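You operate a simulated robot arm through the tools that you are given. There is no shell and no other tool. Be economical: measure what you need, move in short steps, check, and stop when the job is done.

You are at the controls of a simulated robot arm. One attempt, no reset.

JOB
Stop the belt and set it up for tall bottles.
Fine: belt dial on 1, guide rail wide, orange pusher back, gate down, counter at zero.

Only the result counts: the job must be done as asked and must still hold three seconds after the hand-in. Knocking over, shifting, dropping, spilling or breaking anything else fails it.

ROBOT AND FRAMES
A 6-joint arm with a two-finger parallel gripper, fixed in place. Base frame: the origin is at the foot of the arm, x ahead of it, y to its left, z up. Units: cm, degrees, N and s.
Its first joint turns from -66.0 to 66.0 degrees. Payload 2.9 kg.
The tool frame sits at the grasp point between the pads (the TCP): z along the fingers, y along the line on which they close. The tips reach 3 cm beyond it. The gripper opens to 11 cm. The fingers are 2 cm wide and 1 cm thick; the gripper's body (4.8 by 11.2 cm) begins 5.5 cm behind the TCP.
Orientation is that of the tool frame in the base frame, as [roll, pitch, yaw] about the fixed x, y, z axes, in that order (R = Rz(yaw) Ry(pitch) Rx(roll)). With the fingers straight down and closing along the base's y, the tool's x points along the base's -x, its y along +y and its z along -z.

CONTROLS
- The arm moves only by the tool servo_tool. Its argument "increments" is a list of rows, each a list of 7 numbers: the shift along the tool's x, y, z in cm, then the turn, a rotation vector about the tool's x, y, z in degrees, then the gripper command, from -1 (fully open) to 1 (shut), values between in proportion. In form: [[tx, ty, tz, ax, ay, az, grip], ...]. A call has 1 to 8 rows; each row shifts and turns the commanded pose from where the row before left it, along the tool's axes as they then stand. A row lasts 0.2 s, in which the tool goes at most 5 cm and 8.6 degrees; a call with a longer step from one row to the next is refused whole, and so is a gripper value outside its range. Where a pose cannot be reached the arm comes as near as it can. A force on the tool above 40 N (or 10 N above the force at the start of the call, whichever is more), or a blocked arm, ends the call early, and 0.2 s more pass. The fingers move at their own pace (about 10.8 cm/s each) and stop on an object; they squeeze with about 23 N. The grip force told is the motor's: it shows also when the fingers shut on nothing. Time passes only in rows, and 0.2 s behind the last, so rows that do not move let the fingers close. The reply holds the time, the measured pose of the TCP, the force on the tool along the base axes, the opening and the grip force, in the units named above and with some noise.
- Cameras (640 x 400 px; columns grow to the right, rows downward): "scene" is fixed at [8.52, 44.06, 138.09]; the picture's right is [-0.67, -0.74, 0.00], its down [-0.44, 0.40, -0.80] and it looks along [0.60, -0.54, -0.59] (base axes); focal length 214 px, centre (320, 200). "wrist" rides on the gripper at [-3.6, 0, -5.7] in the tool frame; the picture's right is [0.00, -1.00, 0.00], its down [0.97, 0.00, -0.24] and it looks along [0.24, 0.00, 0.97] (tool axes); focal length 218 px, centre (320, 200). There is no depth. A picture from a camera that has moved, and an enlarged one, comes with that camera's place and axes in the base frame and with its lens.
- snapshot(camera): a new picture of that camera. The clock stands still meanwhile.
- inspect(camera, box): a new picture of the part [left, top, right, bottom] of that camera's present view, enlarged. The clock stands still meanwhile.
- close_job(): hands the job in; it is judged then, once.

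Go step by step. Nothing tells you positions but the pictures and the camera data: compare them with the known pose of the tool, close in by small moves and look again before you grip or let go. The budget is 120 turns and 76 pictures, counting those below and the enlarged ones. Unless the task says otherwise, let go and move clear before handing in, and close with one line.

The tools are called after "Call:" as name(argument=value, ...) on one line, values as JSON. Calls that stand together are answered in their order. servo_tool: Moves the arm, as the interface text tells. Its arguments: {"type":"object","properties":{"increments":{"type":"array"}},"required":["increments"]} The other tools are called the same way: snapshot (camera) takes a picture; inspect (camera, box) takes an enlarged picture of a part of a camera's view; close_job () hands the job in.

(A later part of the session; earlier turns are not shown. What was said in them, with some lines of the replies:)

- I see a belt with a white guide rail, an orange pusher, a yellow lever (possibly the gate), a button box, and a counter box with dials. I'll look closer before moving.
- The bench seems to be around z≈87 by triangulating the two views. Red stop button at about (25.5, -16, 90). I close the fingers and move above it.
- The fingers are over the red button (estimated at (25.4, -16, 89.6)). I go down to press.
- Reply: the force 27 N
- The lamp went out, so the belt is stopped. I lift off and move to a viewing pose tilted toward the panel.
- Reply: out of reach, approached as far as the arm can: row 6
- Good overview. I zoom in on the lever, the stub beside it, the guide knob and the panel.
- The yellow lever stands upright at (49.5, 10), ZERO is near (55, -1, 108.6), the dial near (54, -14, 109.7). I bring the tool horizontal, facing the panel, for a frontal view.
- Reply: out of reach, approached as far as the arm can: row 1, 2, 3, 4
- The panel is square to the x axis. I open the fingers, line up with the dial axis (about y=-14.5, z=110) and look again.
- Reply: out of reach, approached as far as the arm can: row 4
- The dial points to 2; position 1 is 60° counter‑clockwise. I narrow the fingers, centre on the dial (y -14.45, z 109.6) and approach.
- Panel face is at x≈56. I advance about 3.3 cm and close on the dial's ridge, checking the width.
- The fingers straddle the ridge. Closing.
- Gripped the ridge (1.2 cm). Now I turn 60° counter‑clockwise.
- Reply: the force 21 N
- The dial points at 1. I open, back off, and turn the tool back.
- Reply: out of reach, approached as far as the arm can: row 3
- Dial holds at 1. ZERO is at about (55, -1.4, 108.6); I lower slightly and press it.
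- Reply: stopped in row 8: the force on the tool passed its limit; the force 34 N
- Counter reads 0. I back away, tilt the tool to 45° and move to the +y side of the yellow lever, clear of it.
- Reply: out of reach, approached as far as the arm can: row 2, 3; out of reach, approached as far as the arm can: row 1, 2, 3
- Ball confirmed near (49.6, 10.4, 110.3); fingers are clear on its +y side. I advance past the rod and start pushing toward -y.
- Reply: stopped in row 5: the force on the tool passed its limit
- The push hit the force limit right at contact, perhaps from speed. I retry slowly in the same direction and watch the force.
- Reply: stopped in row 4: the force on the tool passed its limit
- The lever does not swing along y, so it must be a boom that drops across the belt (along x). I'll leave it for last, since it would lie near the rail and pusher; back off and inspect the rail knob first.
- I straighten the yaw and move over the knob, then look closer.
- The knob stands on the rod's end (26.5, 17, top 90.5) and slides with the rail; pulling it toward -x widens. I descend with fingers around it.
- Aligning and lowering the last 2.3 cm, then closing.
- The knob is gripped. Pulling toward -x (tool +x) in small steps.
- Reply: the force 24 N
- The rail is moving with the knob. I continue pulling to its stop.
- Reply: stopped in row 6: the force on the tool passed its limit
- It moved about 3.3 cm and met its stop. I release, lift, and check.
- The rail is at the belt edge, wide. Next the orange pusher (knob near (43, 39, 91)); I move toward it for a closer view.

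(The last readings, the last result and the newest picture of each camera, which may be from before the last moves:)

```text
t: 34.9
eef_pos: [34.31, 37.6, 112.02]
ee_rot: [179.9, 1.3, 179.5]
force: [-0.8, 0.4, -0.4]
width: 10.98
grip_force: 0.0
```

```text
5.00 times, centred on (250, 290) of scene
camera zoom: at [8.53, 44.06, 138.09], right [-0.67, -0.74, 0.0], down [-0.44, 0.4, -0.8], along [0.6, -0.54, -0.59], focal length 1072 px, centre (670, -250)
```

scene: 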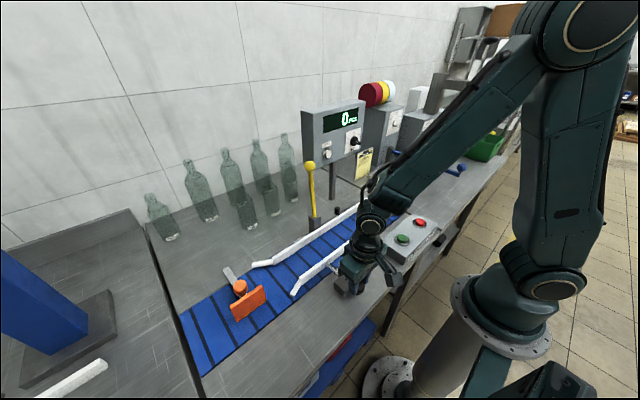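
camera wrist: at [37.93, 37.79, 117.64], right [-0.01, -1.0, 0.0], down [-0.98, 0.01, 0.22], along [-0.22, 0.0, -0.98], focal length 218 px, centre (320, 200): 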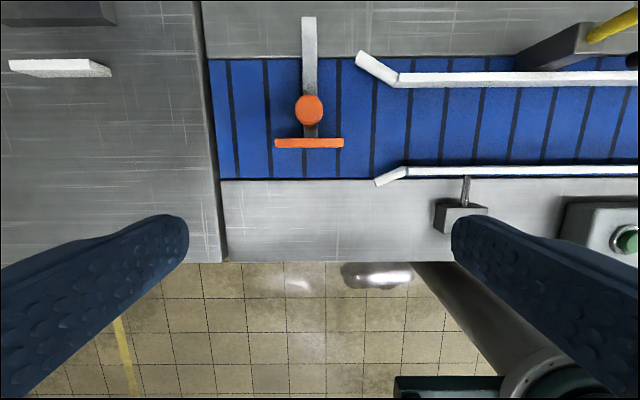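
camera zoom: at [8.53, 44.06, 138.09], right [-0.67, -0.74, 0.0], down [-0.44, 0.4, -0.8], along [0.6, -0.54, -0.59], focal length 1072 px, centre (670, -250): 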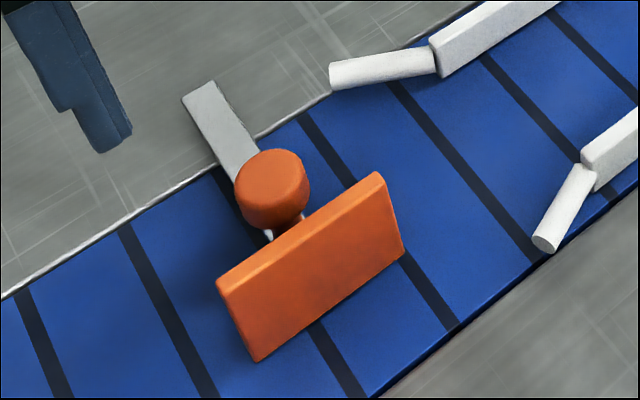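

Plate centre at about (39, 39.2), top z≈89–90. I close the fingers and descend in front of it at x≈36.

Call:
servo_tool(increments=[[-0.2, 0.4, 3, 0, 0, 0, 1], [-0.2, 0.4, 3.5, 0, 0, 0, 1], [-0.2, 0.4, 3.5, 0, 0, 0, 1], [-0.2, 0.4, 3.5, 0, 0, 0, 1], [0, 0, 3.5, 0, 0, 0, 1], [0, 0, 2.5, 0, 0, 0, 1], [0, 0, 1, 0, 0, 0, 1]])

Call:
snapshot(camera="wrist")

Call:
inspect(camera="scene", box=[200, 250, 300, 330])

```text
t: 36.5
eef_pos: [35.73, 39.47, 91.37]
ee_rot: [180.0, 1.3, 179.7]
force: [0.1, 0.6, 0.2]
width: 0.0
grip_force: 22.7
```

```text
31 pictures are left
camera wrist: at [39.12, 39.58, 97.11], right [-0.01, -1.0, 0.0], down [-0.98, 0.01, 0.22], along [-0.22, 0.0, -0.98], focal length 218 px, centre (320, 200)
```

wrist: 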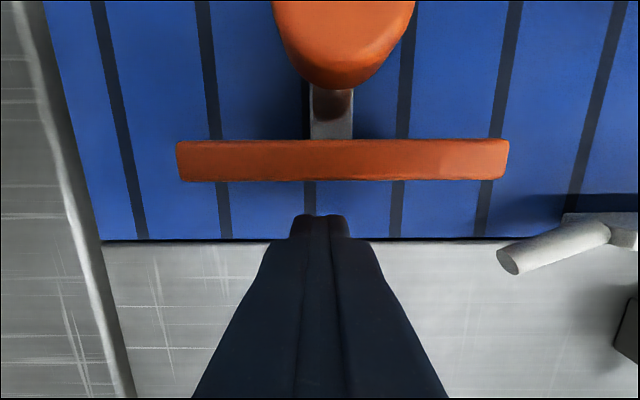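

```text
5.00 times, centred on (250, 290) of scene
camera zoom: at [8.53, 44.06, 138.09], right [-0.67, -0.74, 0.0], down [-0.44, 0.4, -0.8], along [0.6, -0.54, -0.59], focal length 1072 px, centre (670, -250)
```

zoom: 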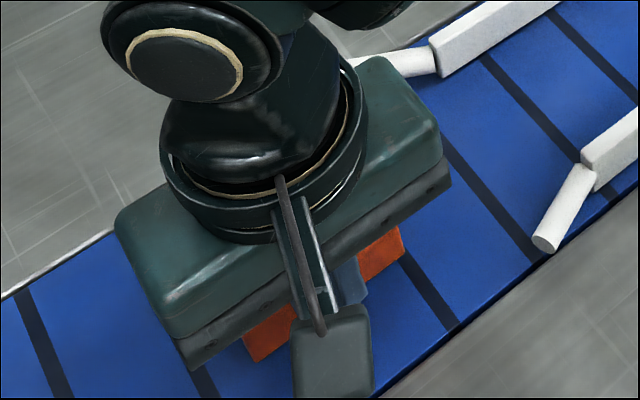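

Tips are in front of the plate and below its top. I push toward +x.

Call:
servo_tool(increments=[[-1.2, -0.2, 0, 0, 0, 0, 1], [-0.6, 0, 0, 0, 0, 0, 1], [-0.6, 0, 0, 0, 0, 0, 1], [-0.6, 0, 0, 0, 0, 0, 1], [-0.6, 0, 0, 0, 0, 0, 1], [-0.6, 0, 0, 0, 0, 0, 1], [-0.6, 0, 0, 0, 0, 0, 1]])

Call:
snapshot(camera="wrist")

```text
t: 38.1
eef_pos: [40.35, 39.32, 91.57]
ee_rot: [179.9, 1.3, 179.6]
force: [-1.5, 0.7, 0.3]
width: 0.0
grip_force: 23.2
```

```text
29 pictures are left
camera wrist: at [43.93, 39.33, 97.31], right [-0.01, -1.0, 0.0], down [-0.98, 0.01, 0.22], along [-0.22, 0.0, -0.98], focal length 218 px, centre (320, 200)
```

wrist: 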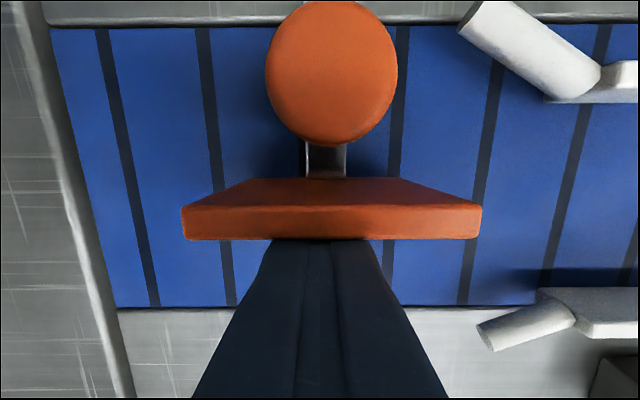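

It slides easily. Continuing.

Call:
servo_tool(increments=[[-0.7, 0, 0, 0, 0, 0, 1], [-0.7, 0, 0, 0, 0, 0, 1], [-0.7, 0, 0, 0, 0, 0, 1], [-0.7, 0, 0, 0, 0, 0, 1], [-0.7, 0, 0, 0, 0, 0, 1], [-0.7, 0, 0, 0, 0, 0, 1], [-0.7, 0, 0, 0, 0, 0, 1], [-0.7, 0, 0, 0, 0, 0, 1]])

Call:
snapshot(camera="wrist")

Call:
inspect(camera="scene", box=[200, 230, 300, 310])

```text
t: 39.9
eef_pos: [46.07, 39.21, 91.73]
ee_rot: [179.8, 1.3, 179.5]
force: [-1.0, -0.5, -0.5]
width: 0.0
grip_force: 22.5
```

```text
28 pictures are left
camera wrist: at [49.53, 39.27, 97.38], right [-0.01, -1.0, 0.0], down [-0.98, 0.01, 0.22], along [-0.22, 0.0, -0.98], focal length 218 px, centre (320, 200)
```

wrist: 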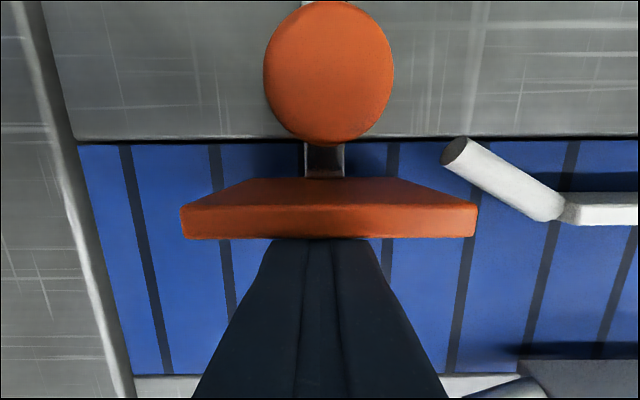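

```text
5.00 times, centred on (250, 270) of scene
camera zoom: at [8.52, 44.05, 138.09], right [-0.67, -0.74, 0.0], down [-0.44, 0.4, -0.8], along [0.6, -0.54, -0.59], focal length 1072 px, centre (670, -150)
```

zoom: 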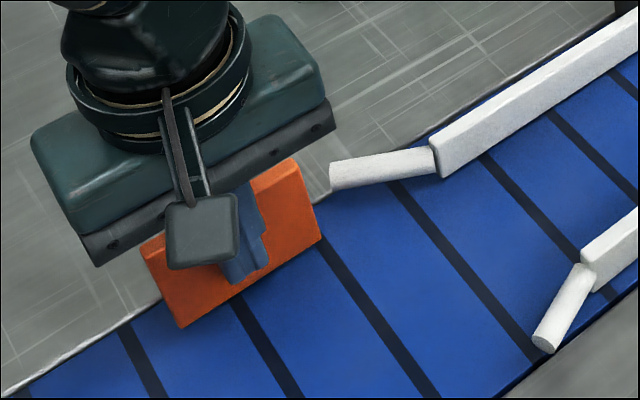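

No stop yet; continuing until it resists.

Call:
servo_tool(increments=[[-0.6, 0, 0, 0, 0, 0, 1], [-0.6, 0, 0, 0, 0, 0, 1], [-0.6, 0, 0, 0, 0, 0, 1], [-0.6, 0, 0, 0, 0, 0, 1], [-0.6, 0, 0, 0, 0, 0, 1]])

Call:
snapshot(camera="wrist")

```text
t: 41.1
eef_pos: [49.26, 39.25, 91.79]
ee_rot: [179.9, 1.4, 179.5]
force: [-0.8, -0.2, 0.5]
width: 0.02
grip_force: 23.2
```

```text
26 pictures are left
camera wrist: at [52.69, 39.29, 97.47], right [-0.01, -1.0, 0.0], down [-0.98, 0.01, 0.22], along [-0.22, 0.0, -0.98], focal length 218 px, centre (320, 200)
```

wrist: 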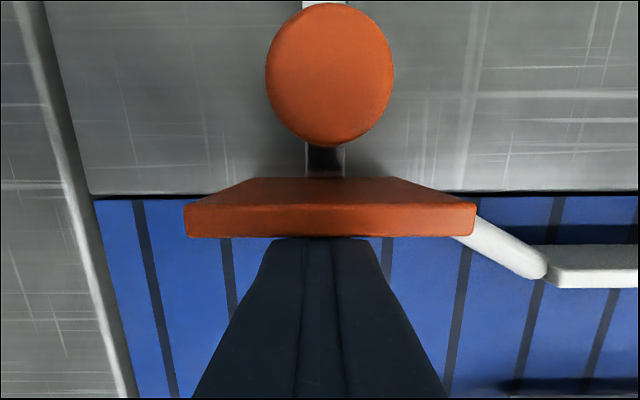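

Call:
servo_tool(increments=[[-0.5, 0, 0, 0, 0, 0, 1], [-0.5, 0, 0, 0, 0, 0, 1], [-0.5, 0, 0, 0, 0, 0, 1], [-0.5, 0, 0, 0, 0, 0, 1], [-0.5, 0, 0, 0, 0, 0, 1]])

Call:
snapshot(camera="wrist")

Call:
inspect(camera="scene", box=[180, 210, 300, 310])

```text
t: 41.7
eef_pos: [49.38, 39.28, 91.77]
ee_rot: [-179.5, 0.4, -179.8]
force: [-10.3, -2.6, 3.5]
width: 0.0
grip_force: 23.5
stopped in row 2: the force on the tool passed its limit (the readings are from after the stop); the commanded pose is now the measured one
```

```text
25 pictures are left
camera wrist: at [52.88, 39.42, 97.37], right [0.0, -1.0, 0.01], down [-0.97, 0.0, 0.23], along [-0.23, -0.01, -0.97], focal length 218 px, centre (320, 200)
```

wrist: 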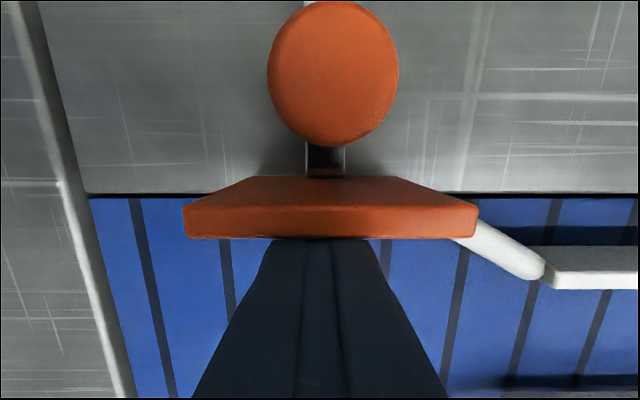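

```text
4.00 times, centred on (240, 260) of scene
camera zoom: at [8.49, 44.04, 138.09], right [-0.67, -0.74, 0.0], down [-0.44, 0.4, -0.8], along [0.6, -0.54, -0.59], focal length 858 px, centre (640, -40)
```

zoom: 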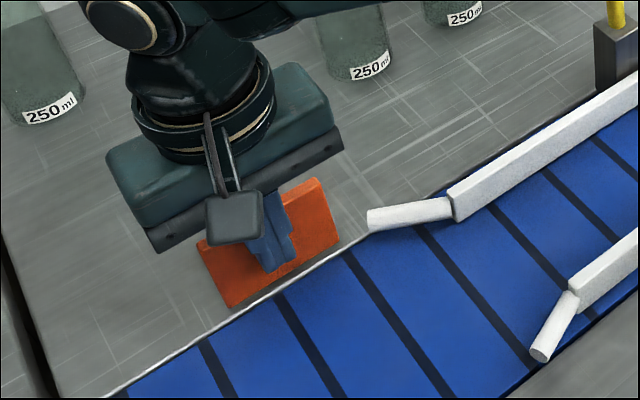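

The pusher is off the belt and against its stop. I back off, rise, and head over the yellow lever's ball.

Call:
servo_tool(increments=[[2, 0, 0, 0, 0, 0, 1], [0, 0, -4.5, 0, 0, 0, 1], [0, 0, -4.5, 0, 0, 0, 1], [0, 0, -4.5, 0, 0, 0, 1], [0, 0, -4.5, 0, 0, 0, 1], [0, 0, -4.5, 0, 0, 0, -1], [0, 0, -4.5, 0, 0, 0, -1], [0, 0, -4.5, 0, 0, 0, -1]])

Call:
servo_tool(increments=[[0.4, -4.4, 0, 0, 0, 0, -1], [0.4, -4.4, 0, 0, 0, 0, -1], [0.4, -4.4, 0, 0, 0, 0, -1], [0.4, -4.4, 0, 0, 0, 0, -1], [0.4, -4.4, 0, 0, 0, 0, -1]])

Call:
snapshot(camera="wrist")

Call:
snapshot(camera="scene")

```text
t: 43.5
eef_pos: [44.82, 38.59, 120.08]
ee_rot: [-179.5, 0.5, 180.0]
force: [0.0, -0.1, 0.3]
width: 10.99
grip_force: 0.1
out of reach, approached as far as the arm can: row 5, 7, 8
```

```text
t: 44.7
eef_pos: [42.75, 16.43, 120.19]
ee_rot: [-179.6, 0.4, 179.6]
force: [-0.3, -0.6, -1.1]
width: 11.0
grip_force: 0.0
```

```text
23 pictures are left
camera wrist: at [46.34, 16.36, 125.88], right [0.0, -1.0, 0.01], down [-0.97, 0.01, 0.23], along [-0.23, -0.01, -0.97], focal length 218 px, centre (320, 200)
```

wrist: 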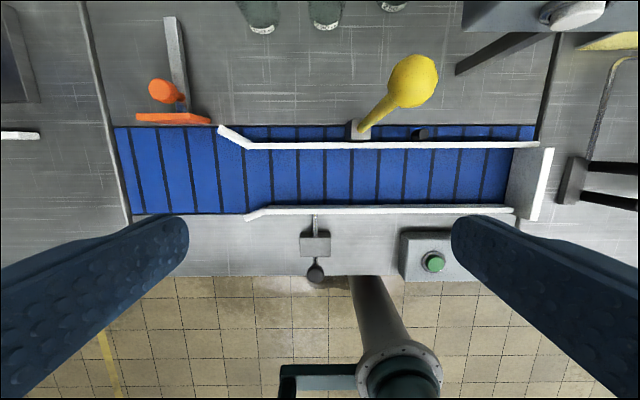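

```text
22 pictures are left
```

scene: 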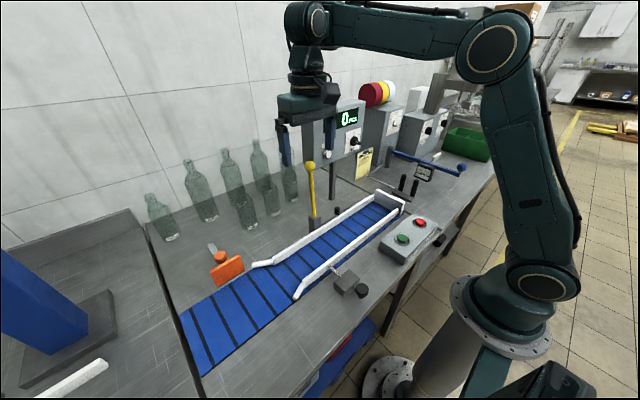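

Pusher back and rail wide confirmed. The ball is at about (50.4, 10, 110.5), leaning slightly to +x, consistent with an x-swinging boom. I position above it.

Call:
servo_tool(increments=[[-2.5, -2.15, 0, 0, 0, 0, -0.5], [-2.5, -2.15, 0, 0, 0, 0, -0.2], [-2.6, -2.1, 0, 0, 0, 0, -0.2], [0, 0, 1.2, 0, 0, 0, -0.2]])

Call:
snapshot(camera="wrist")

```text
t: 45.7
eef_pos: [50.46, 9.95, 118.91]
ee_rot: [-179.6, 0.5, -179.9]
force: [-0.1, 0.0, 0.8]
width: 6.6
grip_force: 0.1
```

```text
21 pictures are left
camera wrist: at [54.07, 10.0, 124.56], right [0.0, -1.0, 0.01], down [-0.97, 0.0, 0.23], along [-0.23, -0.01, -0.97], focal length 218 px, centre (320, 200)
```

wrist: 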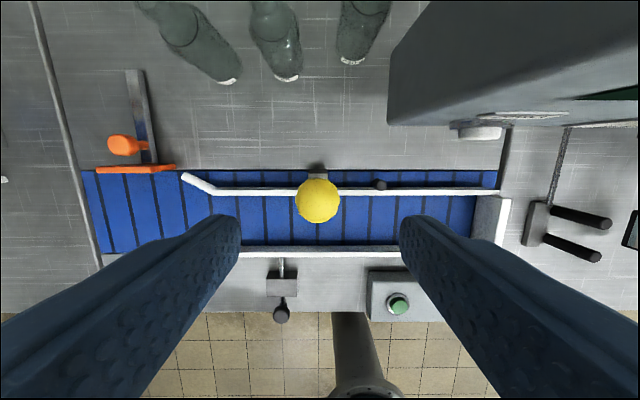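

Ball centred between the fingers. Descend 8.5 cm and close on it.

Call:
servo_tool(increments=[[0, 0, 3, 0, 0, 0, -0.2], [0, 0, 3, 0, 0, 0, -0.2], [0, 0, 2, 0, 0, 0, -0.2], [0, 0, 0.5, 0, 0, 0, -0.2], [0, 0, 0, 0, 0, 0, 0.3], [0, 0, 0, 0, 0, 0, 1], [0, 0, 0, 0, 0, 0, 1]])

Call:
inspect(camera="scene", box=[260, 120, 360, 200])

```text
t: 47.3
eef_pos: [53.17, 10.49, 113.0]
ee_rot: [-179.5, 0.3, -180.0]
force: [-0.1, 0.0, -0.8]
width: 0.01
grip_force: 23.3
out of reach, approached as far as the arm can: row 2, 3, 4
```

```text
5.00 times, centred on (310, 160) of scene
camera zoom: at [8.53, 44.06, 138.09], right [-0.67, -0.74, 0.0], down [-0.44, 0.4, -0.8], along [0.6, -0.54, -0.59], focal length 1072 px, centre (370, 400)
```

zoom: 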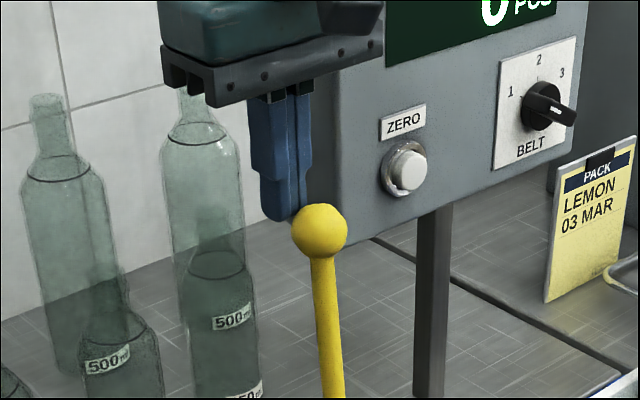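

The arm could not descend exactly there and ended with closed fingers just behind (+x of) the ball, which is useful: I can pull it toward -x from here. I try gently.

Call:
servo_tool(increments=[[0.5, 0, 0, 0, 0, 0, 1], [0.5, 0, 0.2, 0, 0, 0, 1], [0.5, 0, 0.2, 0, 0, 0, 1], [0.5, 0, 0.2, 0, 0, 0, 1], [0.5, 0, 0.2, 0, 0, 0, 1]])

Call:
inspect(camera="scene", box=[260, 120, 360, 200])

```text
t: 48.5
eef_pos: [52.52, 10.63, 113.7]
ee_rot: [-179.6, 0.5, 180.0]
force: [-0.8, 1.2, -0.2]
width: 0.0
grip_force: 22.6
out of reach, approached as far as the arm can: row 1, 2, 3, 4, 5
```

```text
5.00 times, centred on (310, 160) of scene
camera zoom: at [8.53, 44.06, 138.09], right [-0.67, -0.74, 0.0], down [-0.44, 0.4, -0.8], along [0.6, -0.54, -0.59], focal length 1072 px, centre (370, 400)
```

zoom: 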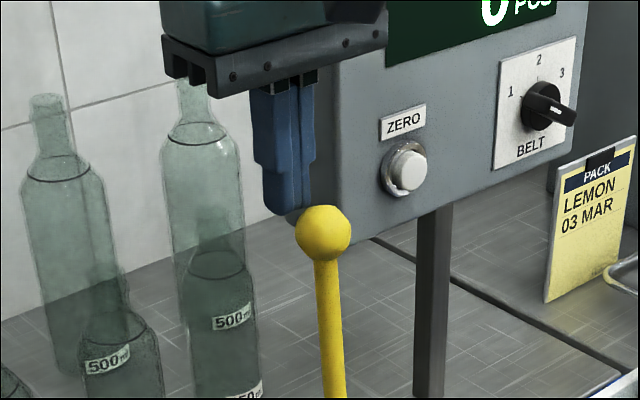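

Vertical reach is awkward here, but a tilted tool worked earlier. I rise, back off, and approach the ball at about 50° tilt with open fingers instead.

Call:
servo_tool(increments=[[0, 0, -3, 0, 0, 0, 1], [0, 0, -3, 0, 0, 0, 1], [4, 0, 0, 0, 0, 0, 1], [4, 0, 0, 0, 0, 0, 1], [4, 0, 0, 0, 0, 0, -0.2], [2, 0, 0, 0, 0, 0, -0.2]])

Call:
servo_tool(increments=[[0, 0, 0, 0, -8, 0, -0.2], [0, 0, 0, 0, -8, 0, -0.2], [0, 0, 0, 0, -8, 0, -0.2], [0, 0, 0, 0, -8, 0, -0.2], [0, 0, 0, 0, -8, 0, -0.2], [0, 0, 0, 0, -8, 0, -0.2]])

Call:
snapshot(camera="wrist")

```text
t: 49.9
eef_pos: [39.82, 11.24, 122.65]
ee_rot: [-179.6, 0.3, 180.0]
force: [-0.3, 0.0, -0.1]
width: 6.61
grip_force: 0.1
out of reach, approached as far as the arm can: row 4, 5, 6
```

```text
t: 51.3
eef_pos: [49.94, 15.18, 143.03]
ee_rot: [-179.3, 48.7, -179.5]
force: [0.0, 0.5, 0.0]
width: 6.6
grip_force: 0.0
out of reach, approached as far as the arm can: row 1, 2, 3, 4, 5, 6
```

```text
18 pictures are left
camera wrist: at [48.08, 15.23, 149.42], right [0.0, -1.0, 0.01], down [-0.82, 0.0, -0.57], along [0.57, -0.01, -0.82], focal length 218 px, centre (320, 200)
```

wrist: 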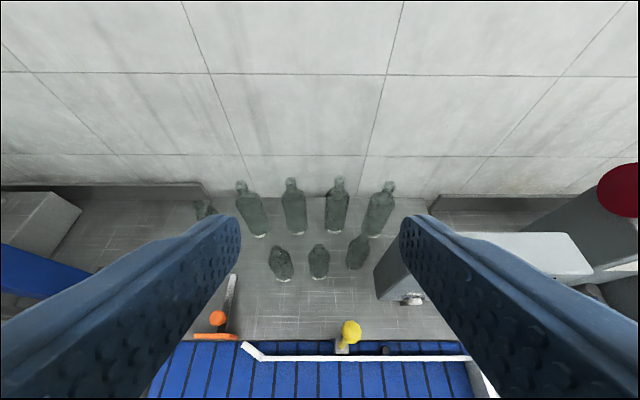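

The arm drifted high, probably in a different joint branch. I look at the scene to understand.

Call:
snapshot(camera="scene")

```text
17 pictures are left
```

scene: 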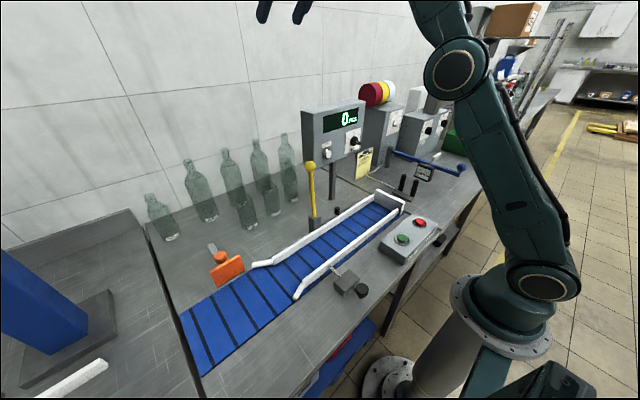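

The elbow seems to have flipped downward when I over-stretched while rising near the pusher. I'll stretch outward high above everything and then lower the target to bring the elbow back up.

Call:
servo_tool(increments=[[-2.68, 0, 2.97, 0, 0, 0, 0.5], [-2.68, 0, 2.97, 0, 0, 0, 0.5], [-2.68, 0, 2.97, 0, 0, 0, 0.5], [-2.68, 0, 2.97, 0, 0, 0, 0.5]])

```text
t: 52.3
eef_pos: [54.17, 11.23, 140.72]
ee_rot: [-179.5, 48.3, -179.6]
force: [-0.3, -0.1, -0.1]
width: 2.74
grip_force: 0.1
out of reach, approached as far as the arm can: row 1, 2, 3, 4
```

Call:
servo_tool(increments=[[2.2, 1, 2.0, 0, 0, 0, 0.5], [2.2, 1, 2.0, 0, 0, 0, 0.5], [2.2, 1, 2.0, 0, 0, 0, 0.5], [2.2, 1, 2.0, 0, 0, 0, 0.5]])

Call:
snapshot(camera="scene")

```text
t: 53.3
eef_pos: [54.56, 15.37, 137.96]
ee_rot: [-179.3, 45.5, -179.6]
force: [0.1, -0.1, -1.1]
width: 2.75
grip_force: 0.2
out of reach, approached as far as the arm can: row 1, 2, 3, 4
```

```text
16 pictures are left
```

scene: 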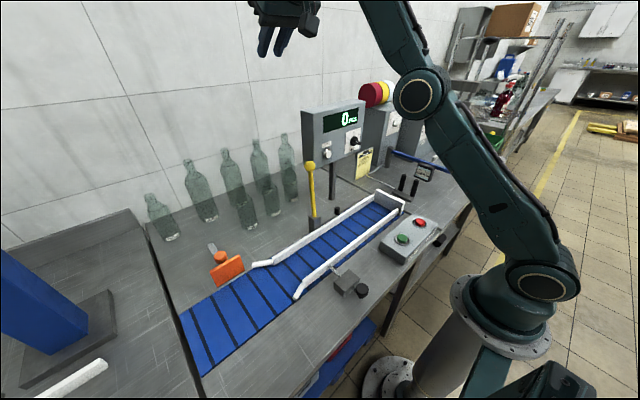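

The arm is straight with the wrist sharply bent. I level the tool while extending outward, high above everything, to relax the wrist and let the elbow come through.

Call:
servo_tool(increments=[[-2.47, 0.5, 2.47, 0, -8, 0, 0.5], [-2.1, 0.5, 2.8, 0, -8, 0, 0.5], [-1.7, 0.5, 3.06, 0, -8, 0, 0.5], [-1.25, 0.5, 3.27, 0, -8, 0, 0.5], [-0.79, 0.5, 3.41, 0, -6, 0, 0.5]])

Call:
snapshot(camera="scene")

```text
t: 54.5
eef_pos: [54.54, 15.35, 137.95]
ee_rot: [-179.4, 45.5, -179.6]
force: [0.0, -0.3, 0.5]
width: 2.75
grip_force: 0.2
out of reach, approached as far as the arm can: row 1, 2, 3, 4, 5
```

```text
15 pictures are left
```

scene: 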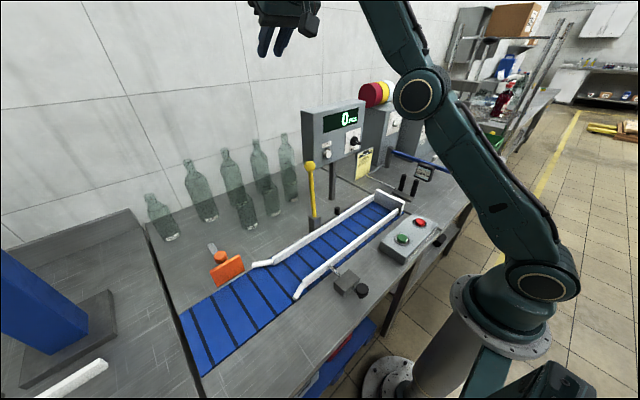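

It is pinned at a singular stretch. I try small tangential steps (outward and slightly down) to free it.

Call:
servo_tool(increments=[[-0.7, 0, 1.4, 0, 0, 0, 0.5], [-0.7, 0, 1.4, 0, 0, 0, 0.5], [-0.7, 0, 1.4, 0, 0, 0, 0.5], [-0.7, 0, 1.4, 0, 0, 0, 0.5]])

```text
t: 55.5
eef_pos: [54.46, 15.44, 137.97]
ee_rot: [-179.3, 45.5, -179.6]
force: [-0.2, -0.2, -0.2]
width: 2.76
grip_force: 0.1
out of reach, approached as far as the arm can: row 1, 2, 3, 4
```

Call:
servo_tool(increments=[[-1.4, 0, -1.4, 0, 0, 0, 0.5], [-1.4, 0, -1.4, 0, 0, 0, 0.5]])

Call:
servo_tool(increments=[[1.4, 0, -1.4, 0, 0, 0, 0.5], [1.4, 0, -1.4, 0, 0, 0, 0.5]])

Call:
servo_tool(increments=[[0, 0, 0, 0, -5, 0, 0.5], [0, 0, 0, 0, -5, 0, 0.5]])

Call:
servo_tool(increments=[[0, 0, 0, 0, 5, 0, 0.5], [0, 0, 0, 0, 5, 0, 0.5]])

```text
t: 56.1
eef_pos: [53.28, 14.76, 141.32]
ee_rot: [-179.5, 45.4, -179.5]
force: [-0.5, 0.6, -0.1]
width: 2.77
grip_force: 0.1
out of reach, approached as far as the arm can: row 1, 2
```

```text
t: 56.7
eef_pos: [49.69, 15.07, 141.94]
ee_rot: [-179.4, 45.3, -179.6]
force: [-0.3, 0.2, 0.5]
width: 2.74
grip_force: 0.0
out of reach, approached as far as the arm can: row 2
```

```text
t: 57.3
eef_pos: [50.07, 15.27, 144.38]
ee_rot: [-179.4, 52.2, -179.4]
force: [0.4, 0.1, -0.3]
width: 2.74
grip_force: 0.0
out of reach, approached as far as the arm can: row 1, 2
```

```text
t: 57.9
eef_pos: [50.0, 15.18, 144.35]
ee_rot: [-179.4, 42.2, -179.7]
force: [1.3, -0.8, 0.2]
width: 2.74
grip_force: 0.1
```

The arm responds when turning toward vertical. I continue toward the starting pose (31, -5, 133, tool down), which was a good configuration.

Call:
servo_tool(increments=[[0, 0, 0, 0, 7, 0, 0.5], [0, 0, 0, 0, 7, 0, 0.5], [0, 0, 0, 0, 7, 0, 0.5], [0, 0, 0, 0, 7, 0, 0.5], [0, 0, 0, 0, 7, 0, 0.5], [0, 0, 0, 0, 7, 0, 0.5]])

Call:
servo_tool(increments=[[2, -2, 0, 0, 0, 0, 0.5], [2, -2, 0, 0, 0, 0, 0.5], [2, -2, 0, 0, 0, 0, 0.5], [2, -2, 0, 0, 0, 0, 0.5]])

Call:
snapshot(camera="scene")

```text
t: 59.3
eef_pos: [41.46, 14.29, 134.79]
ee_rot: [-179.7, 0.3, 180.0]
force: [1.1, 0.0, 0.1]
width: 2.75
grip_force: 0.2
out of reach, approached as far as the arm can: row 1, 2, 3, 4, 5, 6
```

```text
t: 60.3
eef_pos: [33.55, 6.3, 134.76]
ee_rot: [-179.7, 0.2, -179.9]
force: [-0.2, -0.6, -0.4]
width: 2.77
grip_force: 0.0
```

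```text
14 pictures are left
```

scene: 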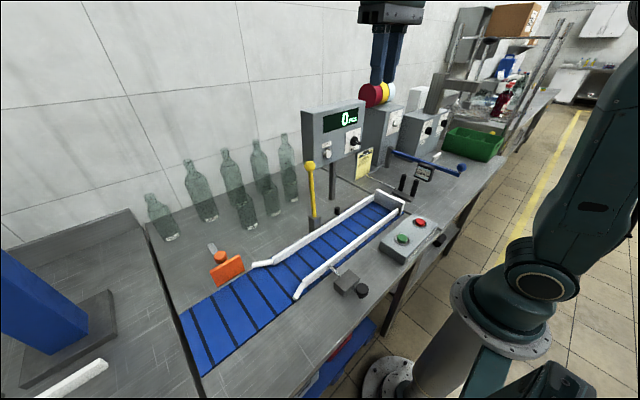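

The arm is back in its good elbow-up configuration. I descend to (34.5, 10.5, 112), then tilt toward the ball.

Call:
servo_tool(increments=[[-0.1, 0.7, 3.6, 0, 0, 0, -0.2], [-0.1, 0.7, 3.6, 0, 0, 0, -0.2], [-0.1, 0.7, 3.6, 0, 0, 0, -0.2], [-0.1, 0.7, 3.6, 0, 0, 0, -0.2], [-0.1, 0.7, 3.6, 0, 0, 0, -0.2], [-0.1, 0.3, 3.6, 0, 0, 0, -0.2]])

Call:
servo_tool(increments=[[-1.2, 0, 0, 0, -7, 0, -0.2], [-1.2, 0, 0, 0, -7, 0, -0.2], [-1.2, 0, 0.3, 0, -7, 0, -0.2], [-1, 0, 0.5, 0, -7, 0, -0.2], [-1, 0, 0.5, 0, -7, 0, -0.2], [-1, 0, 0.7, 0, -7, 0, -0.2], [-0.5, 0, 0.8, 0, -6, 0, -0.2]])

Call:
snapshot(camera="wrist")

```text
t: 61.7
eef_pos: [34.69, 10.2, 114.39]
ee_rot: [-179.6, 0.3, -179.9]
force: [-0.1, -0.1, 0.1]
width: 6.6
grip_force: 0.1
out of reach, approached as far as the arm can: row 3
```

```text
t: 63.3
eef_pos: [42.56, 10.13, 114.27]
ee_rot: [-179.5, 48.3, -179.5]
force: [0.3, -0.3, -0.4]
width: 6.58
grip_force: 0.0
```

```text
13 pictures are left
camera wrist: at [40.73, 10.27, 120.69], right [0.0, -1.0, 0.01], down [-0.82, 0.0, -0.57], along [0.57, 0.0, -0.82], focal length 218 px, centre (320, 200)
```

wrist: 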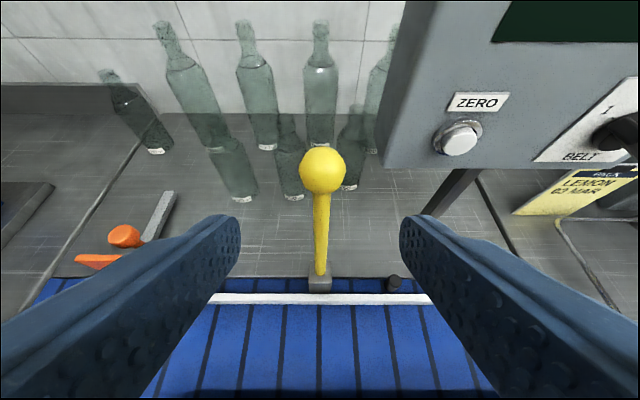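

Ball is centred between the fingers at (50.3, 10.1, 110.3). I advance so the grasp point reaches it and close.

Call:
servo_tool(increments=[[-0.53, 0, 2.1, 0, 0, 0, -0.2], [-0.53, 0, 2.1, 0, 0, 0, -0.2], [-0.53, 0, 2.1, 0, 0, 0, -0.2], [-0.53, 0, 2.1, 0, 0, 0, -0.2], [0, 0, 0, 0, 0, 0, 0.3], [0, 0, 0, 0, 0, 0, 1], [0, 0, 0, 0, 0, 0, 1]])

Call:
snapshot(camera="wrist")

```text
t: 64.9
eef_pos: [50.22, 10.07, 110.25]
ee_rot: [-179.3, 48.2, -179.6]
force: [4.1, -10.1, -2.7]
width: 3.13
grip_force: 44.7
```

```text
12 pictures are left
camera wrist: at [48.33, 10.12, 116.67], right [0.0, -1.0, 0.01], down [-0.83, 0.0, -0.56], along [0.56, -0.01, -0.83], focal length 218 px, centre (320, 200)
```

wrist: 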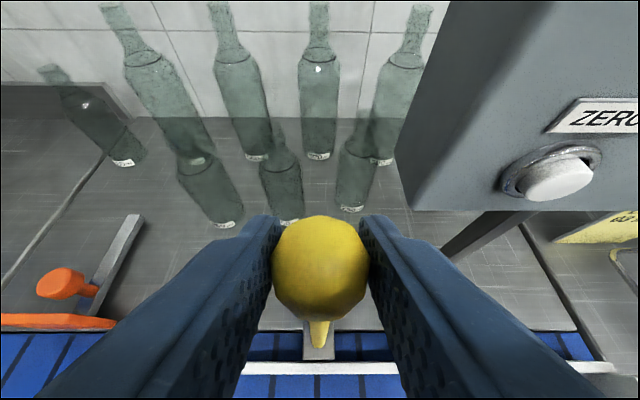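

Ball gripped. Testing a gentle pull toward -x.

Call:
servo_tool(increments=[[0.33, -0.05, -0.37, 0, 0, 0, 1], [0.4, 0, -0.45, 0, 0, 0, 1], [0.4, 0, -0.45, 0, 0, 0, 1], [0.4, 0, -0.45, 0, 0, 0, 1]])

```text
t: 65.9
eef_pos: [48.14, 9.95, 110.39]
ee_rot: [-179.4, 48.3, -179.6]
force: [6.8, -9.3, 4.3]
width: 3.09
grip_force: 45.5
```

The lever yields toward -x. I follow its arc about the hinge (49.2, 90), gradually bringing the tool upright.

Call:
servo_tool(increments=[[1.58, 0, -1.43, 0, 3.5, 0, 1], [1.78, 0, -1.14, 0, 3.5, 0, 1], [1.96, 0, -0.83, 0, 3.5, 0, 1], [2.07, 0, -0.51, 0, 3.5, 0, 1]])

Call:
snapshot(camera="scene")

```text
t: 66.9
eef_pos: [39.87, 10.06, 108.04]
ee_rot: [-179.5, 34.2, -179.7]
force: [3.2, -9.7, 8.9]
width: 3.12
grip_force: 45.0
```

```text
11 pictures are left
```

scene: 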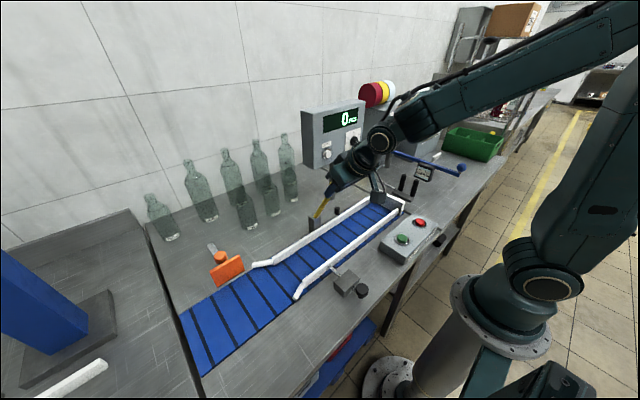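

Following the arc further.

Call:
servo_tool(increments=[[2.12, 0, -0.14, 0, 3.5, 0, 1], [2.11, 0, 0.2, 0, 3.5, 0, 1], [2.05, 0, 0.56, 0, 3.5, 0, 1], [1.94, 0, 0.87, 0, 3.5, 0, 1]])

Call:
servo_tool(increments=[[1.76, 0, 1.19, 0, 3.5, 0, 1], [1.54, 0, 1.46, 0, 3.5, 0, 1]])

Call:
snapshot(camera="scene")

```text
t: 67.9
eef_pos: [33.41, 9.99, 102.64]
ee_rot: [-179.6, 20.2, -179.7]
force: [14.9, -2.9, -4.0]
width: 3.11
grip_force: 45.2
```

```text
t: 68.5
eef_pos: [30.42, 9.94, 98.99]
ee_rot: [-179.5, 12.5, -179.5]
force: [-33.4, -0.4, 17.3]
width: 2.11
grip_force: 44.9
```

```text
10 pictures are left
```

scene: 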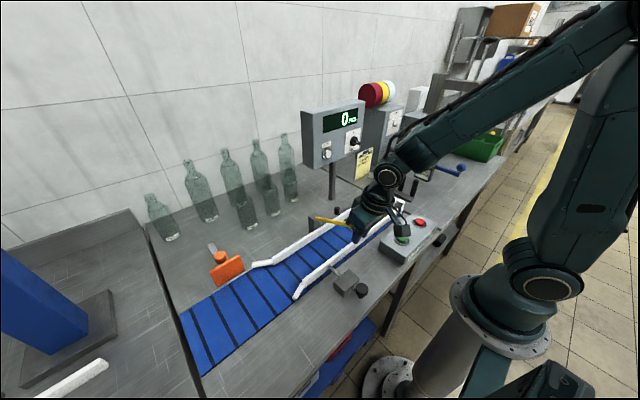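

The grip width fell, so the ball may be slipping. I look closely.

Call:
snapshot(camera="wrist")

Call:
inspect(camera="scene", box=[290, 180, 410, 270])

```text
9 pictures are left
camera wrist: at [32.66, 10.11, 105.2], right [0.01, -1.0, 0.01], down [-1.0, 0.0, 0.02], along [-0.02, -0.01, -1.0], focal length 218 px, centre (320, 200)
```

wrist: 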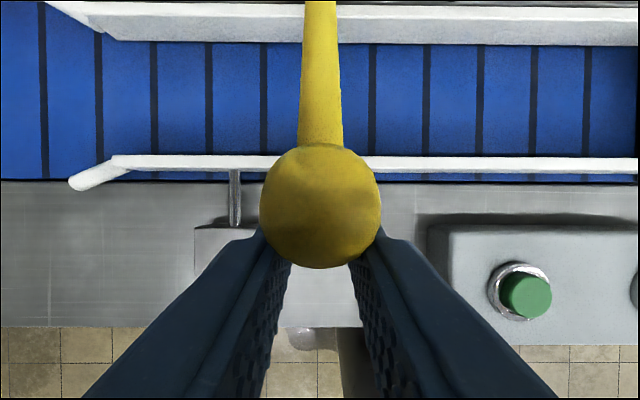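

```text
4.44 times, centred on (350, 225) of scene
camera zoom: at [8.41, 44.05, 138.1], right [-0.67, -0.74, 0.0], down [-0.44, 0.4, -0.8], along [0.6, -0.54, -0.59], focal length 953 px, centre (187, 89)
```

zoom: 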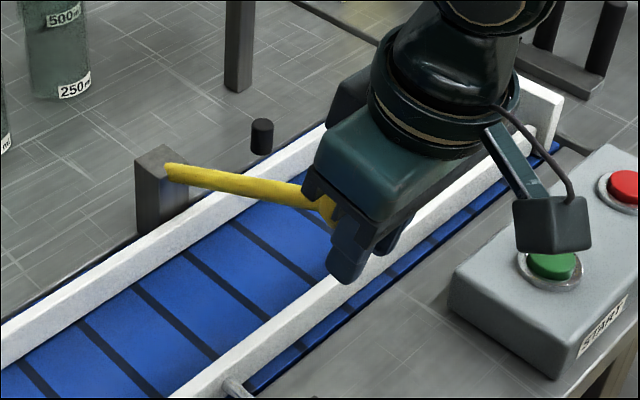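

The ball slipped forward ~2 cm since my arc radius was a bit large. I release, rise, and push the ball down from above with closed fingers.

Call:
servo_tool(increments=[[0, 0, 0, 0, 0, 0, 0], [0, 0, 0, 0, 0, 0, 0], [0, 0, -4, 0, 0, 0, 0], [0, 0, -3.5, 0, 0, 0, 0], [-1.5, 0, 0, 0, 4, 0, 1], [-2, 0, 0.4, 0, 4, 0, 1], [0, 0, 0, 0, 4, 0, 1]])

Call:
snapshot(camera="wrist")

```text
t: 70.1
eef_pos: [32.55, 9.9, 106.75]
ee_rot: [-179.6, 1.1, 179.9]
force: [0.5, 1.4, -0.2]
width: 0.0
grip_force: 22.8
```

```text
7 pictures are left
camera wrist: at [36.14, 10.09, 112.35], right [0.0, -1.0, 0.01], down [-0.98, 0.0, 0.22], along [-0.22, -0.01, -0.98], focal length 218 px, centre (320, 200)
```

wrist: 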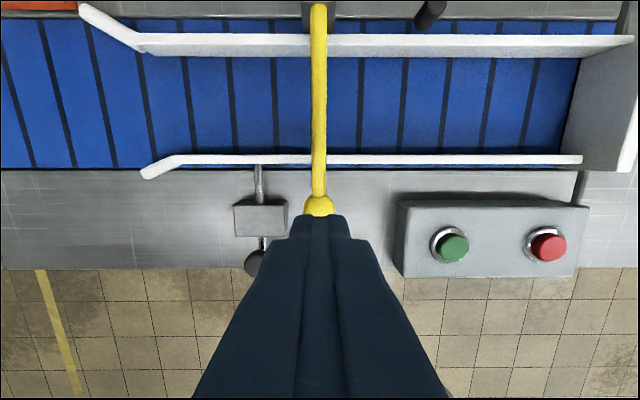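

The lever fell to horizontal on release. I check the scene.

Call:
inspect(camera="scene", box=[270, 180, 410, 285])

```text
3.81 times, centred on (340, 232) of scene
camera zoom: at [8.53, 44.06, 138.09], right [-0.67, -0.74, 0.0], down [-0.44, 0.4, -0.8], along [0.6, -0.54, -0.59], focal length 817 px, centre (244, 76)
```

zoom: 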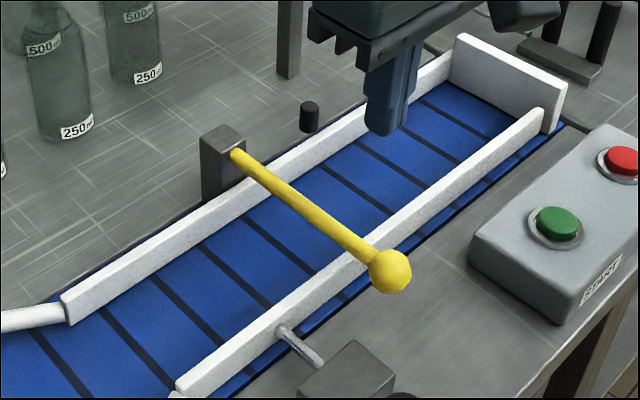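

The gate bar lies across the belt. I give it a light press from above to make sure it is seated, then lift clear.

Call:
servo_tool(increments=[[1.2, 0, 3, 0, 0, 0, 1], [0, 0, 3, 0, 0, 0, 1], [0, 0, 2.5, 0, 0, 0, 1], [0, 0, 0.6, 0, 0, 0, 1], [0, 0, 0.5, 0, 0, 0, 1], [0, 0, 0.4, 0, 0, 0, 1], [0, 0, 0.3, 0, 0, 0, 1]])

```text
t: 71.7
eef_pos: [31.71, 9.87, 96.45]
ee_rot: [-179.6, 1.2, -179.9]
force: [0.9, 0.5, 0.5]
width: 0.0
grip_force: 23.1
```

Call:
servo_tool(increments=[[0.3, 0, 0.3, 0, 0, 0, 1], [0.2, 0, 0.3, 0, 0, 0, 1], [0, 0, 0.3, 0, 0, 0, 1], [0, 0, 0.3, 0, 0, 0, 1], [0, 0, 0.2, 0, 0, 0, 1]])

```text
t: 72.5
eef_pos: [31.34, 9.86, 95.93]
ee_rot: [-179.6, 1.4, -179.9]
force: [-7.6, -1.7, 24.0]
width: 0.0
grip_force: 22.9
stopped in row 4: the force on the tool passed its limit (the readings are from after the stop); the commanded pose is now the measured one
```

Firm resistance: the lever is on its stop. I lift clear and do a final check of everything.

Call:
servo_tool(increments=[[0, 0, -3, 0, 0, 0, 1], [0, 0, -4, 0, 0, 0, 1], [0, 0, -4, 0, 0, 0, 1], [0, 0, -4, 0, 0, 0, 1], [0, 0, -4, 0, 0, 0, 1], [0, -2, -4, 0, 0, 0, 1], [0, -3, -4, 0, 0, 0, 1], [0, -3, -4, 0, 0, 0, 1]])

Call:
snapshot(camera="wrist")

Call:
snapshot(camera="scene")

Call:
inspect(camera="scene", box=[300, 95, 380, 165])

```text
t: 74.3
eef_pos: [31.22, 2.62, 126.04]
ee_rot: [-180.0, 1.5, -180.0]
force: [-0.7, -0.3, 0.3]
width: 0.01
grip_force: 22.4
out of reach, approached as far as the arm can: row 8
```

```text
5 pictures are left
camera wrist: at [34.6, 2.6, 131.75], right [0.0, -1.0, 0.0], down [-0.98, 0.0, 0.22], along [-0.22, 0.0, -0.98], focal length 218 px, centre (320, 200)
```

wrist: 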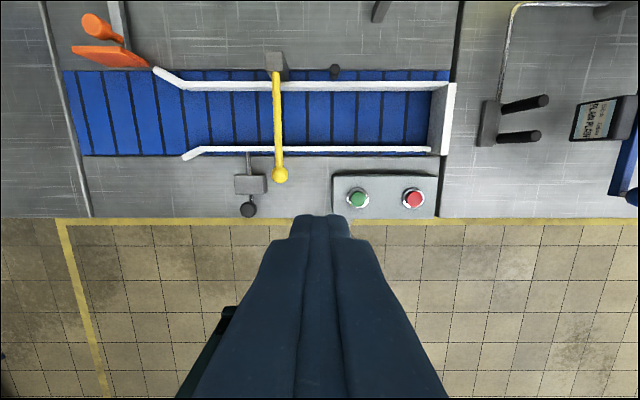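

```text
4 pictures are left
```

scene: 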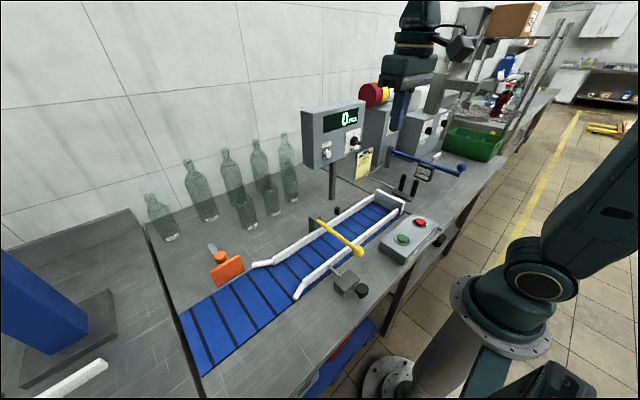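

```text
5.71 times, centred on (340, 130) of scene
camera zoom: at [8.52, 44.05, 138.09], right [-0.67, -0.74, 0.0], down [-0.44, 0.4, -0.8], along [0.6, -0.54, -0.59], focal length 1226 px, centre (206, 600)
```

zoom: 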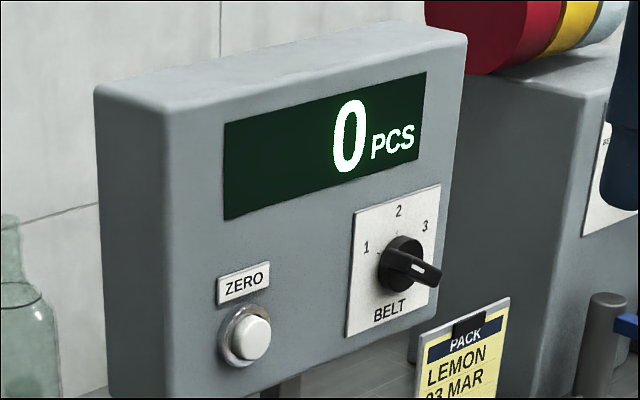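

Everything checks out: lamp off, counter 0, dial at 1, rail wide, pusher back and gate bar down. The arm is clear, so I hand in.

Call:
close_job()

```text
The job is handed in.
```

The belt is stopped and set up for tall bottles: dial on 1, guide rail wide, orange pusher back, gate down, counter at zero. In the last pictures before hand-in nothing else looked knocked over or moved.
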